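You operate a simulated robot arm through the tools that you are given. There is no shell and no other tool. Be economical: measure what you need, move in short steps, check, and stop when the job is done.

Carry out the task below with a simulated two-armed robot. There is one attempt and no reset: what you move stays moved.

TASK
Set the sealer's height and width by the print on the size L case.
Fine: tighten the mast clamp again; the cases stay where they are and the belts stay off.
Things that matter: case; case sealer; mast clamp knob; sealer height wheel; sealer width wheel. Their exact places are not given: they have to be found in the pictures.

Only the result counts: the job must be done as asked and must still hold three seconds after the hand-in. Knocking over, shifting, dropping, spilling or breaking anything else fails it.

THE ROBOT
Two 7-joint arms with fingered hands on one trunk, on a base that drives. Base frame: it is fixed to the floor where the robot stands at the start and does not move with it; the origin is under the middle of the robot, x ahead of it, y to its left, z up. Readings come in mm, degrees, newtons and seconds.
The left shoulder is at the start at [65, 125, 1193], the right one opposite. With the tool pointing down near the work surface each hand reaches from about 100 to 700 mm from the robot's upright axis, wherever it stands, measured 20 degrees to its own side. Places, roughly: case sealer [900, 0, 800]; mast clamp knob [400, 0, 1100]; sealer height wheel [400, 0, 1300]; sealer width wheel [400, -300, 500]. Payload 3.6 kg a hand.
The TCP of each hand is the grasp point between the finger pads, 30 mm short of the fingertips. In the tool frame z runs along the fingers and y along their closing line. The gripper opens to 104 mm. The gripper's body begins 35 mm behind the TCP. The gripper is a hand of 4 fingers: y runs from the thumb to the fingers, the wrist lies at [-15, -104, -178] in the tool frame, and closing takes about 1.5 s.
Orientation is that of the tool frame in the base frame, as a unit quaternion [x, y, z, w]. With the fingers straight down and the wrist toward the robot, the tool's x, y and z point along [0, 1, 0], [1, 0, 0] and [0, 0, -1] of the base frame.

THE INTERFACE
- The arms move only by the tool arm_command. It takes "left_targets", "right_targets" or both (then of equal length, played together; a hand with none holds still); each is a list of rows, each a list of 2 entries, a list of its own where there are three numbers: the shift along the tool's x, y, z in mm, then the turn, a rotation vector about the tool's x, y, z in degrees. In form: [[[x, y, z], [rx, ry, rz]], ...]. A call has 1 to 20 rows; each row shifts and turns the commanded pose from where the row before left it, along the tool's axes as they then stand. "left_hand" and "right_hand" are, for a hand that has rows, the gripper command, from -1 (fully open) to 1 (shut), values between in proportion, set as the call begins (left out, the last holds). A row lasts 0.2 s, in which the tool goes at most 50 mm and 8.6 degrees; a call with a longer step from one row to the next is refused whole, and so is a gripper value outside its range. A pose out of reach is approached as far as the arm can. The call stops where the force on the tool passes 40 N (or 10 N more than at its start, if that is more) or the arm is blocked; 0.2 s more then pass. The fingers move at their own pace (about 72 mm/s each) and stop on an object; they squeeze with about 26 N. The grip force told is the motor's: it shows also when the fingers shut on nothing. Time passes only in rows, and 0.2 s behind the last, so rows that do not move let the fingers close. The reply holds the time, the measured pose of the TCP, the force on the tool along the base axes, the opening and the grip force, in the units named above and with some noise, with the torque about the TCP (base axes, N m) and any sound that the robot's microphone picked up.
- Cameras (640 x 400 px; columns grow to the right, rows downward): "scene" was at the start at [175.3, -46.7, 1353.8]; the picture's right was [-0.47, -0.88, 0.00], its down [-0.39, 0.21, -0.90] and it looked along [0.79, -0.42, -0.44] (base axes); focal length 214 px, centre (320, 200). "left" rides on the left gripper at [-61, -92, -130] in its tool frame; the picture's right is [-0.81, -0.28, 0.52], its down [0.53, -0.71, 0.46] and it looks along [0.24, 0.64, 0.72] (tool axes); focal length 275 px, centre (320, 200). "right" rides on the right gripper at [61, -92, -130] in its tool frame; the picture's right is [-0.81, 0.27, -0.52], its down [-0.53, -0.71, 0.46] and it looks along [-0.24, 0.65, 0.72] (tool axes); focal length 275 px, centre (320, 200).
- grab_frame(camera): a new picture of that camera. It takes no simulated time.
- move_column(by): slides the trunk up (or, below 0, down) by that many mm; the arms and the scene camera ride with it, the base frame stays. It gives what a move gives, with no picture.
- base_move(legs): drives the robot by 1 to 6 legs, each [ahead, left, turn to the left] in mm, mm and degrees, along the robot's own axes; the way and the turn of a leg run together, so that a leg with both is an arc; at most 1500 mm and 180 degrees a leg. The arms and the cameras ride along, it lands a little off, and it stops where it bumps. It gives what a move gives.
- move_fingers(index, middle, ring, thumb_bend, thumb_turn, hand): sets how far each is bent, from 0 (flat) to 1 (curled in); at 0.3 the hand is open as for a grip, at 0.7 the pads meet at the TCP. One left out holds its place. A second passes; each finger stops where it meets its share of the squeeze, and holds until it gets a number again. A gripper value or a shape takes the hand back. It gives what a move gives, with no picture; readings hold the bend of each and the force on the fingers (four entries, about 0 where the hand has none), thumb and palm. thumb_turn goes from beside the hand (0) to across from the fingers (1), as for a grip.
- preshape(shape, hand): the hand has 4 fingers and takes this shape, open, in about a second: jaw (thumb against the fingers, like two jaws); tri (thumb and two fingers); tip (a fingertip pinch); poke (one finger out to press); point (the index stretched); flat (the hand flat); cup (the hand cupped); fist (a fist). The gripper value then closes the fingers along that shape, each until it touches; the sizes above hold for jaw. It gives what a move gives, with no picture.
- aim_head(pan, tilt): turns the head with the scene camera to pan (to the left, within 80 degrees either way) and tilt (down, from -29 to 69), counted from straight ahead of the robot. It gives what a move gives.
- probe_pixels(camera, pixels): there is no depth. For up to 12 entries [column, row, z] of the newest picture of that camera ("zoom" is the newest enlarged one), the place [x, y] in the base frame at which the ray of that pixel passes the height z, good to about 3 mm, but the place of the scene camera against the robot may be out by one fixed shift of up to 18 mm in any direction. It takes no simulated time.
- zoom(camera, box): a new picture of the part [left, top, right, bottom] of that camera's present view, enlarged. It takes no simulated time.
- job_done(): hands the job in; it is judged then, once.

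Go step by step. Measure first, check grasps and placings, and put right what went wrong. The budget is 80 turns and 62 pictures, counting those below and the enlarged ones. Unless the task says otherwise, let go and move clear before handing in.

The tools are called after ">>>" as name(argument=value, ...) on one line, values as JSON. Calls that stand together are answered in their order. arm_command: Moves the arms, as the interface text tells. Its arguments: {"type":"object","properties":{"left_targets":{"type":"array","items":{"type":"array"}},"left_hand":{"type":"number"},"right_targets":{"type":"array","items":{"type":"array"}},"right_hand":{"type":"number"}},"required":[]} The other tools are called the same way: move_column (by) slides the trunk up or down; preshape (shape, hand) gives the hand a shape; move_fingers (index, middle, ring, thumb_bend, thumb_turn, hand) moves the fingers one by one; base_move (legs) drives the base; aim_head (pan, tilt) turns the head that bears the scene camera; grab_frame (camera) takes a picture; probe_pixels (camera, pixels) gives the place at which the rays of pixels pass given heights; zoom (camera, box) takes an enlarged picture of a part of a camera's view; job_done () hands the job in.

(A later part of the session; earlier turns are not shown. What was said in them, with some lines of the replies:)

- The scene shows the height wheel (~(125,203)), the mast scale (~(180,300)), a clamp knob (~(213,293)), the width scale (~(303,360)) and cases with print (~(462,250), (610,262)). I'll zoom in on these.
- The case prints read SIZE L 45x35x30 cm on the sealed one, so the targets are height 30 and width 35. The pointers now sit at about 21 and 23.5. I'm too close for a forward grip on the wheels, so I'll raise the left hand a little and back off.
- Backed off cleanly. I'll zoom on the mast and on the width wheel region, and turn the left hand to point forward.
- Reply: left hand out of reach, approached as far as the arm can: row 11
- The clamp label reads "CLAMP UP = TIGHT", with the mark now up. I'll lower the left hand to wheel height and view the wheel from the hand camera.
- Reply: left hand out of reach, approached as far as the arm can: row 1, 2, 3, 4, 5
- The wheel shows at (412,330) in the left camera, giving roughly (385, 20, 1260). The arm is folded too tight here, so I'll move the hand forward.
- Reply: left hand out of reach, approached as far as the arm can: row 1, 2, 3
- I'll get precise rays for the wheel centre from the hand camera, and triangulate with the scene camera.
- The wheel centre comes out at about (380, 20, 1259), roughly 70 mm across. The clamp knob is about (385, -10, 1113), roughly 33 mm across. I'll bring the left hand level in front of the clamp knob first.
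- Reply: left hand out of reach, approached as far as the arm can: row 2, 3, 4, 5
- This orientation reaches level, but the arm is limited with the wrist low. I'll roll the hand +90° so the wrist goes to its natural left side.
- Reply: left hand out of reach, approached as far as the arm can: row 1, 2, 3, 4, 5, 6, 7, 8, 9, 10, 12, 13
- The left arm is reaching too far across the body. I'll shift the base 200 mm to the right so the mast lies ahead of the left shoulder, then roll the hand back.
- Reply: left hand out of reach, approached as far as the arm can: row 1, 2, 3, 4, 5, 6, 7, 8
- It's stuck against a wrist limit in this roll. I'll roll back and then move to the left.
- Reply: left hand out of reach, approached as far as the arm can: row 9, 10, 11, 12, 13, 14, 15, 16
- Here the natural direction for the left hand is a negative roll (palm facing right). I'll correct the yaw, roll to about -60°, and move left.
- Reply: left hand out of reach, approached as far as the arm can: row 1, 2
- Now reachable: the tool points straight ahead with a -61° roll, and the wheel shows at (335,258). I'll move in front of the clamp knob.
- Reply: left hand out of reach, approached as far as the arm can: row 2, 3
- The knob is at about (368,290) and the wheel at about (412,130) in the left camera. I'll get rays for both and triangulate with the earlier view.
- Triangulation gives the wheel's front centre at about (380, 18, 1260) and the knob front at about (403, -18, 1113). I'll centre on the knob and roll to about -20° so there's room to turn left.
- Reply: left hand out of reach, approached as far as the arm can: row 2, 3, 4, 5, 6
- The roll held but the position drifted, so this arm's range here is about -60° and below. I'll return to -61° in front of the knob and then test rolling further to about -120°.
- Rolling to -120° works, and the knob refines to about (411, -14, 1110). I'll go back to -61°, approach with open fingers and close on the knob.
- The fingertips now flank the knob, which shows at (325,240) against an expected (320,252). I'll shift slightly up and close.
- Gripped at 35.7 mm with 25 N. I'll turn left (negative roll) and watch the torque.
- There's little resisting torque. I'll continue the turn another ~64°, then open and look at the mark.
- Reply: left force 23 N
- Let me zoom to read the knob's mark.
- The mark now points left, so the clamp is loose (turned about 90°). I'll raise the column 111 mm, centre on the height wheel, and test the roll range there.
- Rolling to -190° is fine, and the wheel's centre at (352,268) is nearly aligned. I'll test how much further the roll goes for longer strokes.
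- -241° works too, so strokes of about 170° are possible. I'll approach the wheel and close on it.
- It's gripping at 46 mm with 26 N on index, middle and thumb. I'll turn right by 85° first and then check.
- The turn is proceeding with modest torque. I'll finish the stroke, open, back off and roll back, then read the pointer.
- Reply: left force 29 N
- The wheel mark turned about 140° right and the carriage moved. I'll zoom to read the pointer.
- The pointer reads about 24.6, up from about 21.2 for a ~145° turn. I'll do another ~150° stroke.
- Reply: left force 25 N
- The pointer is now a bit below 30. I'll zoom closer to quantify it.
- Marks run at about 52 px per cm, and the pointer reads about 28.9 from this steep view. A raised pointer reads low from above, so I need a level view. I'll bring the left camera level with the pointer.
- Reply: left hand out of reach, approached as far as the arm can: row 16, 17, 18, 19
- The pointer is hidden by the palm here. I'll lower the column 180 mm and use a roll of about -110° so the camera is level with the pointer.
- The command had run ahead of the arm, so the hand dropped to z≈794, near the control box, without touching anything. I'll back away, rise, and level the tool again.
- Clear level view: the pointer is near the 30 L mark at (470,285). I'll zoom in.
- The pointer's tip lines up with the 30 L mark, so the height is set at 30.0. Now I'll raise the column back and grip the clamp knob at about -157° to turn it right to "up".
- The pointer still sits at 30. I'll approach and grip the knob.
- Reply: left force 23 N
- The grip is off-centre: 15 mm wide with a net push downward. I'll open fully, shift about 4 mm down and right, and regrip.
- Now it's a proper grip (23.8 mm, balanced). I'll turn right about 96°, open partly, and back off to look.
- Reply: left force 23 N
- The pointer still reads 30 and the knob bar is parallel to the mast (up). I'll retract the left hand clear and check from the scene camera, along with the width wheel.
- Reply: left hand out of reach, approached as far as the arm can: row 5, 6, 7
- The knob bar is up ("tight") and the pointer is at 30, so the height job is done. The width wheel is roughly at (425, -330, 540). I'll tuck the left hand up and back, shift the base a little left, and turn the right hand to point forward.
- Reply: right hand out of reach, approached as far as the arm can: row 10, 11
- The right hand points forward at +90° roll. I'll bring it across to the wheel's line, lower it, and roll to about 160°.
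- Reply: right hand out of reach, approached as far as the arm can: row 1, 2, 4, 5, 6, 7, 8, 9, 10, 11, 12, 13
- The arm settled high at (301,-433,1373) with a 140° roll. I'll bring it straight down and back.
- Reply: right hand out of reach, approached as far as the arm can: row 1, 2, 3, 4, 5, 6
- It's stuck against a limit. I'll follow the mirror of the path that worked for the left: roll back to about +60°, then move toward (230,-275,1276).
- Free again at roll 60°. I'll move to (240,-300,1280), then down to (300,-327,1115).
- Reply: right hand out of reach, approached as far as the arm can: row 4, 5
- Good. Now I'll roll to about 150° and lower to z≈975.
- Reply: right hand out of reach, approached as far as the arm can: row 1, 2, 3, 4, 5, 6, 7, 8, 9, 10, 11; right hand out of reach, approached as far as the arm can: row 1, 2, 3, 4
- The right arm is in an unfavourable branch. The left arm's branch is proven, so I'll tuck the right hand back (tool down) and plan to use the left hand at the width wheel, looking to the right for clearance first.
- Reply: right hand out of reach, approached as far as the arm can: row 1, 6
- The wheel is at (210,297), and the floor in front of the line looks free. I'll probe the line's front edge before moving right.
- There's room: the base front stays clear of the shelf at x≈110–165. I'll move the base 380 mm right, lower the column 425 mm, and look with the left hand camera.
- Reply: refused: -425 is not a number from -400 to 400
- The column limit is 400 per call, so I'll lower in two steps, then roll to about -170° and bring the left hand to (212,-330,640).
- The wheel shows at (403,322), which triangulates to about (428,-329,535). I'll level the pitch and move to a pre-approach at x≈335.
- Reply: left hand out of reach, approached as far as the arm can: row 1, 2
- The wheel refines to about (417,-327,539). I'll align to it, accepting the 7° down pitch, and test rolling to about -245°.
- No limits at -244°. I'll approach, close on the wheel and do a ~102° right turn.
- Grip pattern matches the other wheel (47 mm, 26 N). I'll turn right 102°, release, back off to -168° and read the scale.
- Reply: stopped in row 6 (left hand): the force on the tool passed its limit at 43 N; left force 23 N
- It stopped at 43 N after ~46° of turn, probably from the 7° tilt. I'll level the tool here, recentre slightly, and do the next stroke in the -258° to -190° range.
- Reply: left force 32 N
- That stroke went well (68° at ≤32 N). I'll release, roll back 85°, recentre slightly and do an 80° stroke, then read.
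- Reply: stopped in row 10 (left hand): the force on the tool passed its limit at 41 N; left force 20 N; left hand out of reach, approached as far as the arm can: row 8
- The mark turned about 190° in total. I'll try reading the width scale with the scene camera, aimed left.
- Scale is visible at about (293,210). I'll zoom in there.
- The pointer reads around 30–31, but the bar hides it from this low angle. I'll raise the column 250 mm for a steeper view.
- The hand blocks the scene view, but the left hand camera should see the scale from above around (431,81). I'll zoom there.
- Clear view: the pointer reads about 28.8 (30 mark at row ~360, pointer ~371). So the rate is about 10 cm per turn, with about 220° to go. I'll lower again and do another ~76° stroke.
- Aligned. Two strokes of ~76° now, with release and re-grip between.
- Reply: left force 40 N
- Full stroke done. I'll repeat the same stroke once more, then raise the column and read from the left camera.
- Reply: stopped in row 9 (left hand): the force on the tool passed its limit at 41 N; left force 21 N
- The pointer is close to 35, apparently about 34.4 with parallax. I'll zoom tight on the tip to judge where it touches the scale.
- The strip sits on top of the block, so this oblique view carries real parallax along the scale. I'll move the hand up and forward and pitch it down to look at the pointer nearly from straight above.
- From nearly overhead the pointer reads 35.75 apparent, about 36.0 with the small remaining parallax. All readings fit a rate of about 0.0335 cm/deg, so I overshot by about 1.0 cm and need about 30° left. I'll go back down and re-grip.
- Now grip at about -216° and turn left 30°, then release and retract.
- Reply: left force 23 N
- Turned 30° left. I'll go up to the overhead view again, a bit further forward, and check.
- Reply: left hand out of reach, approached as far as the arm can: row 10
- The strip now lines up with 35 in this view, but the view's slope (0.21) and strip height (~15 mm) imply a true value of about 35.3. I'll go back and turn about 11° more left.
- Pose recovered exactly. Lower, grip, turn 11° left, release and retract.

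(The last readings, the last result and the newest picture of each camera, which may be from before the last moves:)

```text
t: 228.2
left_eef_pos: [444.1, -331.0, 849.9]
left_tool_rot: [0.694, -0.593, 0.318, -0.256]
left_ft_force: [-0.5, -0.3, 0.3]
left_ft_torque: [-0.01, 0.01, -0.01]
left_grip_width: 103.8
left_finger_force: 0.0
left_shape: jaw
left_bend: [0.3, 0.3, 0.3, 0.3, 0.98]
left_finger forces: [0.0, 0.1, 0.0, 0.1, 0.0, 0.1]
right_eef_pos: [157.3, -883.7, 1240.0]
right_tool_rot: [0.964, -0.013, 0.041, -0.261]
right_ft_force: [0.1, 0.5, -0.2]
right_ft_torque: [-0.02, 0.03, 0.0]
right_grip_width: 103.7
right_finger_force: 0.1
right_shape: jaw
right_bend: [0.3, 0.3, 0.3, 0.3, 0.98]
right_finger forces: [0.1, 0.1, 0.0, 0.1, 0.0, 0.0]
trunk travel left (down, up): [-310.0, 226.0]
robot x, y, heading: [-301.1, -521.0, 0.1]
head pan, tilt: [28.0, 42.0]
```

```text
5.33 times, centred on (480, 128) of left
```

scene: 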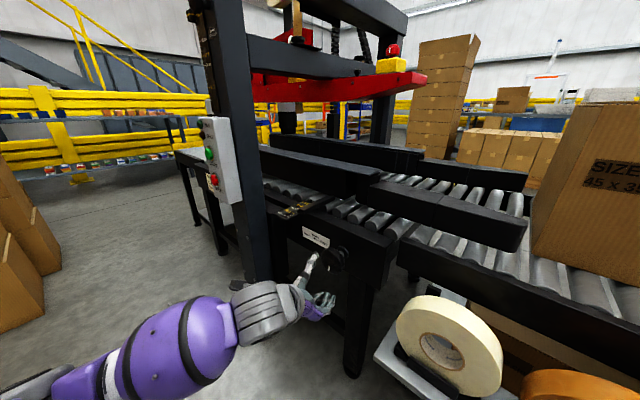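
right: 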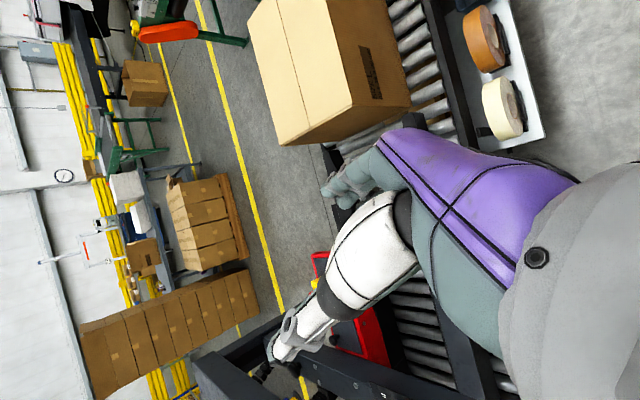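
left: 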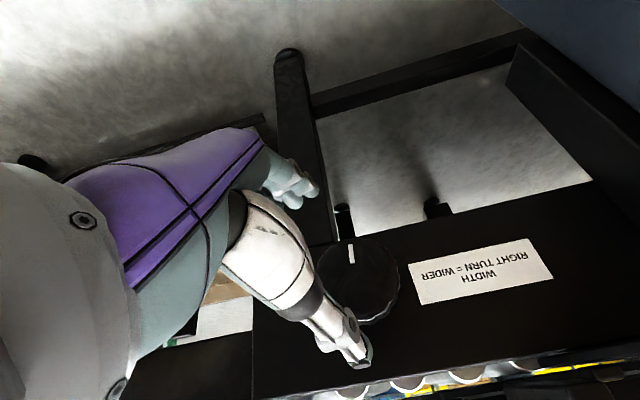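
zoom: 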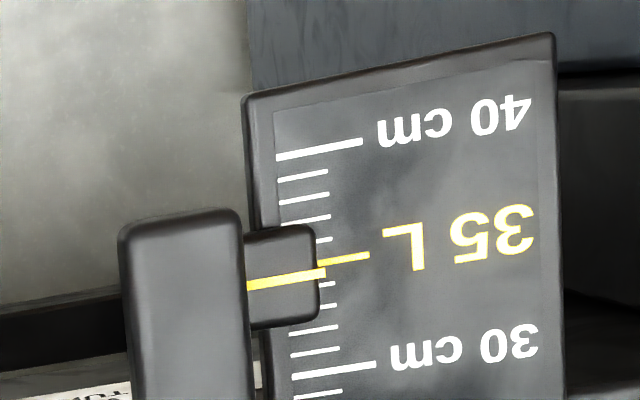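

The pointer reads 34.62 apparent, about 34.9 after the parallax correction. I'll add a small 4° right turn to centre it, using the same grip routine.

>>> arm_command(left_targets=[[[0, 0, 0], [8.4, 1.5, 0]], [[0, 0, 0], [8.4, 1.5, 0]], [[0, 0, 0], [8.4, 1.5, 0]], [[0, 0, 0], [8.4, 1.5, 0]], [[0, 0, 0], [8.4, 1.5, 0]], [[0, 0, -20], [0, 0, 0]], [[0, 0, -20], [0, 0, 0]], [[0, 0, -20], [0, 0, 0]], [[0, 0, -20], [0, 0, 0]], [[0, 0, -15], [0, 0, 0]], [[0, 0, 0], [0, 0, 0]]])

>>> move_column(by=-310)

>>> arm_command(left_targets=[[[0, 0, 0], [0, 0, -8.5]], [[0, 0, 0], [0, 0, -8.5]], [[0, 0, 0], [0, 0, -8.5]], [[0, 0, 25], [0, 0, 0]], [[0, 0, 25], [0, 0, 0]], [[0, 0, 20], [0, 0, 0]], [[0, 0, 0], [0, 0, 0]]])

>>> arm_command(left_targets=[[[0, 0, 0], [0, 0, 0]], [[0, 0, 0], [0, 0, 0]], [[0, 0, 0], [0, 0, 0]], [[0, 0, 0], [0, 0, 0]], [[0, 0, 0], [0, 0, 0]], [[0, 0, 0], [0, 0, 0]], [[0, 0, 0], [0, 0, 0]]], left_hand=1)

>>> arm_command(left_targets=[[[0, 0, 0], [0, 0, 4]], [[0, 0, 0], [0, 0, 0]], [[0, 0, 0], [0, 0, 0]]])

>>> arm_command(left_targets=[[[0, 0, 0], [0, 0, 0]], [[0, 0, 0], [0, 0, 0]], [[0, 0, 0], [0, 0, 0]], [[0, 0, 0], [0, 0, 0]], [[0, 0, 0], [0, 0, 0]], [[0, 0, -25], [0, 0, 0]], [[0, 0, -25], [0, 0, 0]], [[0, 0, -20], [0, 0, 0]], [[0, 0, 0], [0, 0, 0]]], left_hand=-1)

>>> base_move(legs=[[-150, 0, 0]])

```text
t: 230.6
left_eef_pos: [348.5, -328.4, 847.7]
left_tool_rot: [0.535, -0.454, 0.552, -0.45]
left_ft_force: [-0.2, 0.9, 0.2]
left_ft_torque: [0.02, 0.01, 0.02]
left_grip_width: 103.6
left_finger_force: 0.0
left_shape: jaw
left_bend: [0.3, 0.3, 0.3, 0.3, 0.98]
left_finger forces: [0.0, 0.1, 0.1, 0.1, 0.0, 0.1]
right_eef_pos: [157.1, -885.2, 1238.8]
right_tool_rot: [0.964, -0.012, 0.04, -0.261]
right_ft_force: [-0.1, 0.1, -0.5]
right_ft_torque: [0.0, 0.03, -0.02]
right_grip_width: 103.7
right_finger_force: 0.1
right_shape: jaw
right_bend: [0.3, 0.3, 0.3, 0.3, 0.98]
right_finger forces: [0.0, 0.0, 0.0, 0.0, 0.0, 0.0]
trunk travel left (down, up): [-310.0, 226.0]
robot x, y, heading: [-299.5, -518.8, -0.1]
head pan, tilt: [28.0, 42.0]
```

```text
t: 233.7
left_eef_pos: [348.9, -329.5, 538.0]
left_tool_rot: [0.534, -0.455, 0.553, -0.449]
left_ft_force: [0.2, -1.2, -0.4]
left_ft_torque: [-0.02, 0.01, 0.02]
left_grip_width: 103.8
left_finger_force: 0.0
left_shape: jaw
left_bend: [0.3, 0.3, 0.3, 0.3, 0.98]
left_finger forces: [0.0, 0.0, 0.0, 0.1, 0.0, 0.0]
right_eef_pos: [156.7, -886.0, 929.8]
right_tool_rot: [0.964, -0.012, 0.041, -0.262]
right_ft_force: [-0.7, -0.6, -0.2]
right_ft_torque: [-0.01, -0.03, -0.03]
right_grip_width: 104.2
right_finger_force: 0.0
right_shape: jaw
right_bend: [0.3, 0.3, 0.3, 0.3, 0.98]
right_finger forces: [0.1, 0.1, 0.0, 0.0, 0.1, 0.1]
trunk travel left (down, up): [0.0, 536.0]
robot x, y, heading: [-298.0, -522.1, -0.1]
head pan, tilt: [28.0, 42.0]
```

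```text
t: 235.3
left_eef_pos: [420.0, -331.6, 539.8]
left_tool_rot: [0.621, -0.326, 0.639, -0.316]
left_ft_force: [0.0, 1.2, -0.2]
left_ft_torque: [0.01, 0.04, 0.02]
left_grip_width: 103.8
left_finger_force: 0.0
left_shape: jaw
left_bend: [0.3, 0.3, 0.3, 0.3, 0.98]
left_finger forces: [0.0, 0.0, 0.0, 0.1, 0.1, 0.0]
right_eef_pos: [157.6, -884.4, 928.6]
right_tool_rot: [0.964, -0.012, 0.04, -0.262]
right_ft_force: [-0.4, -0.6, 0.3]
right_ft_torque: [0.01, 0.02, 0.03]
right_grip_width: 103.9
right_finger_force: 0.2
right_shape: jaw
right_bend: [0.3, 0.3, 0.3, 0.3, 0.98]
right_finger forces: [0.0, 0.1, 0.1, 0.1, 0.0, 0.1]
trunk travel left (down, up): [0.0, 536.0]
robot x, y, heading: [-298.6, -520.3, -0.3]
head pan, tilt: [28.0, 42.0]
```

```text
t: 236.9
left_eef_pos: [420.2, -332.1, 538.1]
left_tool_rot: [0.621, -0.326, 0.638, -0.317]
left_ft_force: [8.7, -0.9, 1.1]
left_ft_torque: [-0.03, -0.09, 0.08]
left_grip_width: 47.3
left_finger_force: 25.6
left_shape: jaw
left_bend: [0.75, 0.57, 0.53, 0.69, 1.0]
left_finger forces: [18.0, 8.5, 0.0, 0.0, 28.2, 0.1]
right_eef_pos: [157.9, -885.3, 928.9]
right_tool_rot: [0.964, -0.012, 0.041, -0.262]
right_ft_force: [0.3, -0.6, -0.6]
right_ft_torque: [-0.02, 0.03, 0.0]
right_grip_width: 103.8
right_finger_force: 0.0
right_shape: jaw
right_bend: [0.3, 0.3, 0.3, 0.3, 0.98]
right_finger forces: [0.1, 0.1, 0.0, 0.0, 0.1, 0.0]
trunk travel left (down, up): [0.0, 536.0]
robot x, y, heading: [-297.5, -527.8, 0.1]
head pan, tilt: [28.0, 42.0]
```

```text
t: 237.7
left_eef_pos: [420.5, -331.5, 538.0]
left_tool_rot: [0.61, -0.347, 0.627, -0.339]
left_ft_force: [11.9, -4.0, -0.2]
left_ft_torque: [-0.15, -0.41, 0.19]
left_grip_width: 47.4
left_finger_force: 25.8
left_shape: jaw
left_bend: [0.75, 0.57, 0.53, 0.69, 1.0]
left_finger forces: [20.1, 10.1, 0.0, 0.0, 27.0, 0.1]
right_eef_pos: [158.3, -885.0, 928.3]
right_tool_rot: [0.964, -0.012, 0.04, -0.262]
right_ft_force: [1.0, 0.4, 0.5]
right_ft_torque: [-0.02, 0.0, 0.05]
right_grip_width: 103.9
right_finger_force: 0.1
right_shape: jaw
right_bend: [0.3, 0.3, 0.3, 0.3, 0.98]
right_finger forces: [0.0, 0.1, 0.1, 0.0, 0.0, 0.0]
trunk travel left (down, up): [0.0, 536.0]
robot x, y, heading: [-299.1, -520.4, -0.0]
head pan, tilt: [28.0, 42.0]
```

```text
t: 239.7
left_eef_pos: [348.8, -329.9, 536.7]
left_tool_rot: [0.611, -0.345, 0.626, -0.339]
left_ft_force: [0.2, -0.2, 0.0]
left_ft_torque: [0.0, 0.0, 0.01]
left_grip_width: 103.9
left_finger_force: 0.1
left_shape: jaw
left_bend: [0.3, 0.3, 0.3, 0.3, 0.98]
left_finger forces: [0.0, 0.0, 0.0, 0.0, 0.1, 0.0]
right_eef_pos: [156.2, -885.6, 928.9]
right_tool_rot: [0.964, -0.011, 0.04, -0.262]
right_ft_force: [-0.1, -0.7, 0.5]
right_ft_torque: [0.01, -0.04, 0.0]
right_grip_width: 103.8
right_finger_force: 0.1
right_shape: jaw
right_bend: [0.3, 0.3, 0.3, 0.3, 0.98]
right_finger forces: [0.0, 0.0, 0.0, 0.0, 0.1, 0.1]
trunk travel left (down, up): [0.0, 536.0]
robot x, y, heading: [-299.1, -522.2, -0.1]
head pan, tilt: [28.0, 42.0]
```

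```text
t: 241.0
left_eef_pos: [199.7, -329.8, 537.8]
left_tool_rot: [0.61, -0.347, 0.627, -0.338]
left_ft_force: [0.6, -0.4, -0.4]
left_ft_torque: [0.0, 0.01, -0.05]
left_grip_width: 104.0
left_finger_force: 0.1
left_shape: jaw
left_bend: [0.3, 0.3, 0.3, 0.3, 0.98]
left_finger forces: [0.0, 0.0, 0.1, 0.1, 0.0, 0.1]
right_eef_pos: [7.3, -885.2, 930.4]
right_tool_rot: [0.964, -0.011, 0.04, -0.262]
right_ft_force: [0.0, 0.5, 0.6]
right_ft_torque: [-0.01, 0.0, 0.06]
right_grip_width: 103.6
right_finger_force: 0.0
right_shape: jaw
right_bend: [0.3, 0.3, 0.3, 0.3, 0.98]
right_finger forces: [0.0, 0.0, 0.0, 0.0, 0.1, 0.1]
trunk travel left (down, up): [0.0, 536.0]
robot x, y, heading: [-448.2, -520.3, -0.3]
head pan, tilt: [28.0, 42.0]
```

The pointers read 30 for height and about 35 for width, the clamp mark is up (tight), and both hands are clear of the machine. I'll hand in.

>>> job_done()

```text
The job is handed in.
```

I set the sealer by the size L print (45 x 35 x 30 cm): height at 30 cm and width at about 35 cm. The mast clamp is tight again. I didn't touch the cases or the start button.

The height pointer lined up with the 30 mark in a level view. The width is less certain. My last picture worked out to about 34.9 cm after correcting for the camera angle. I then turned the wheel 4° further to bring it to 35, and had no pictures left to check that.
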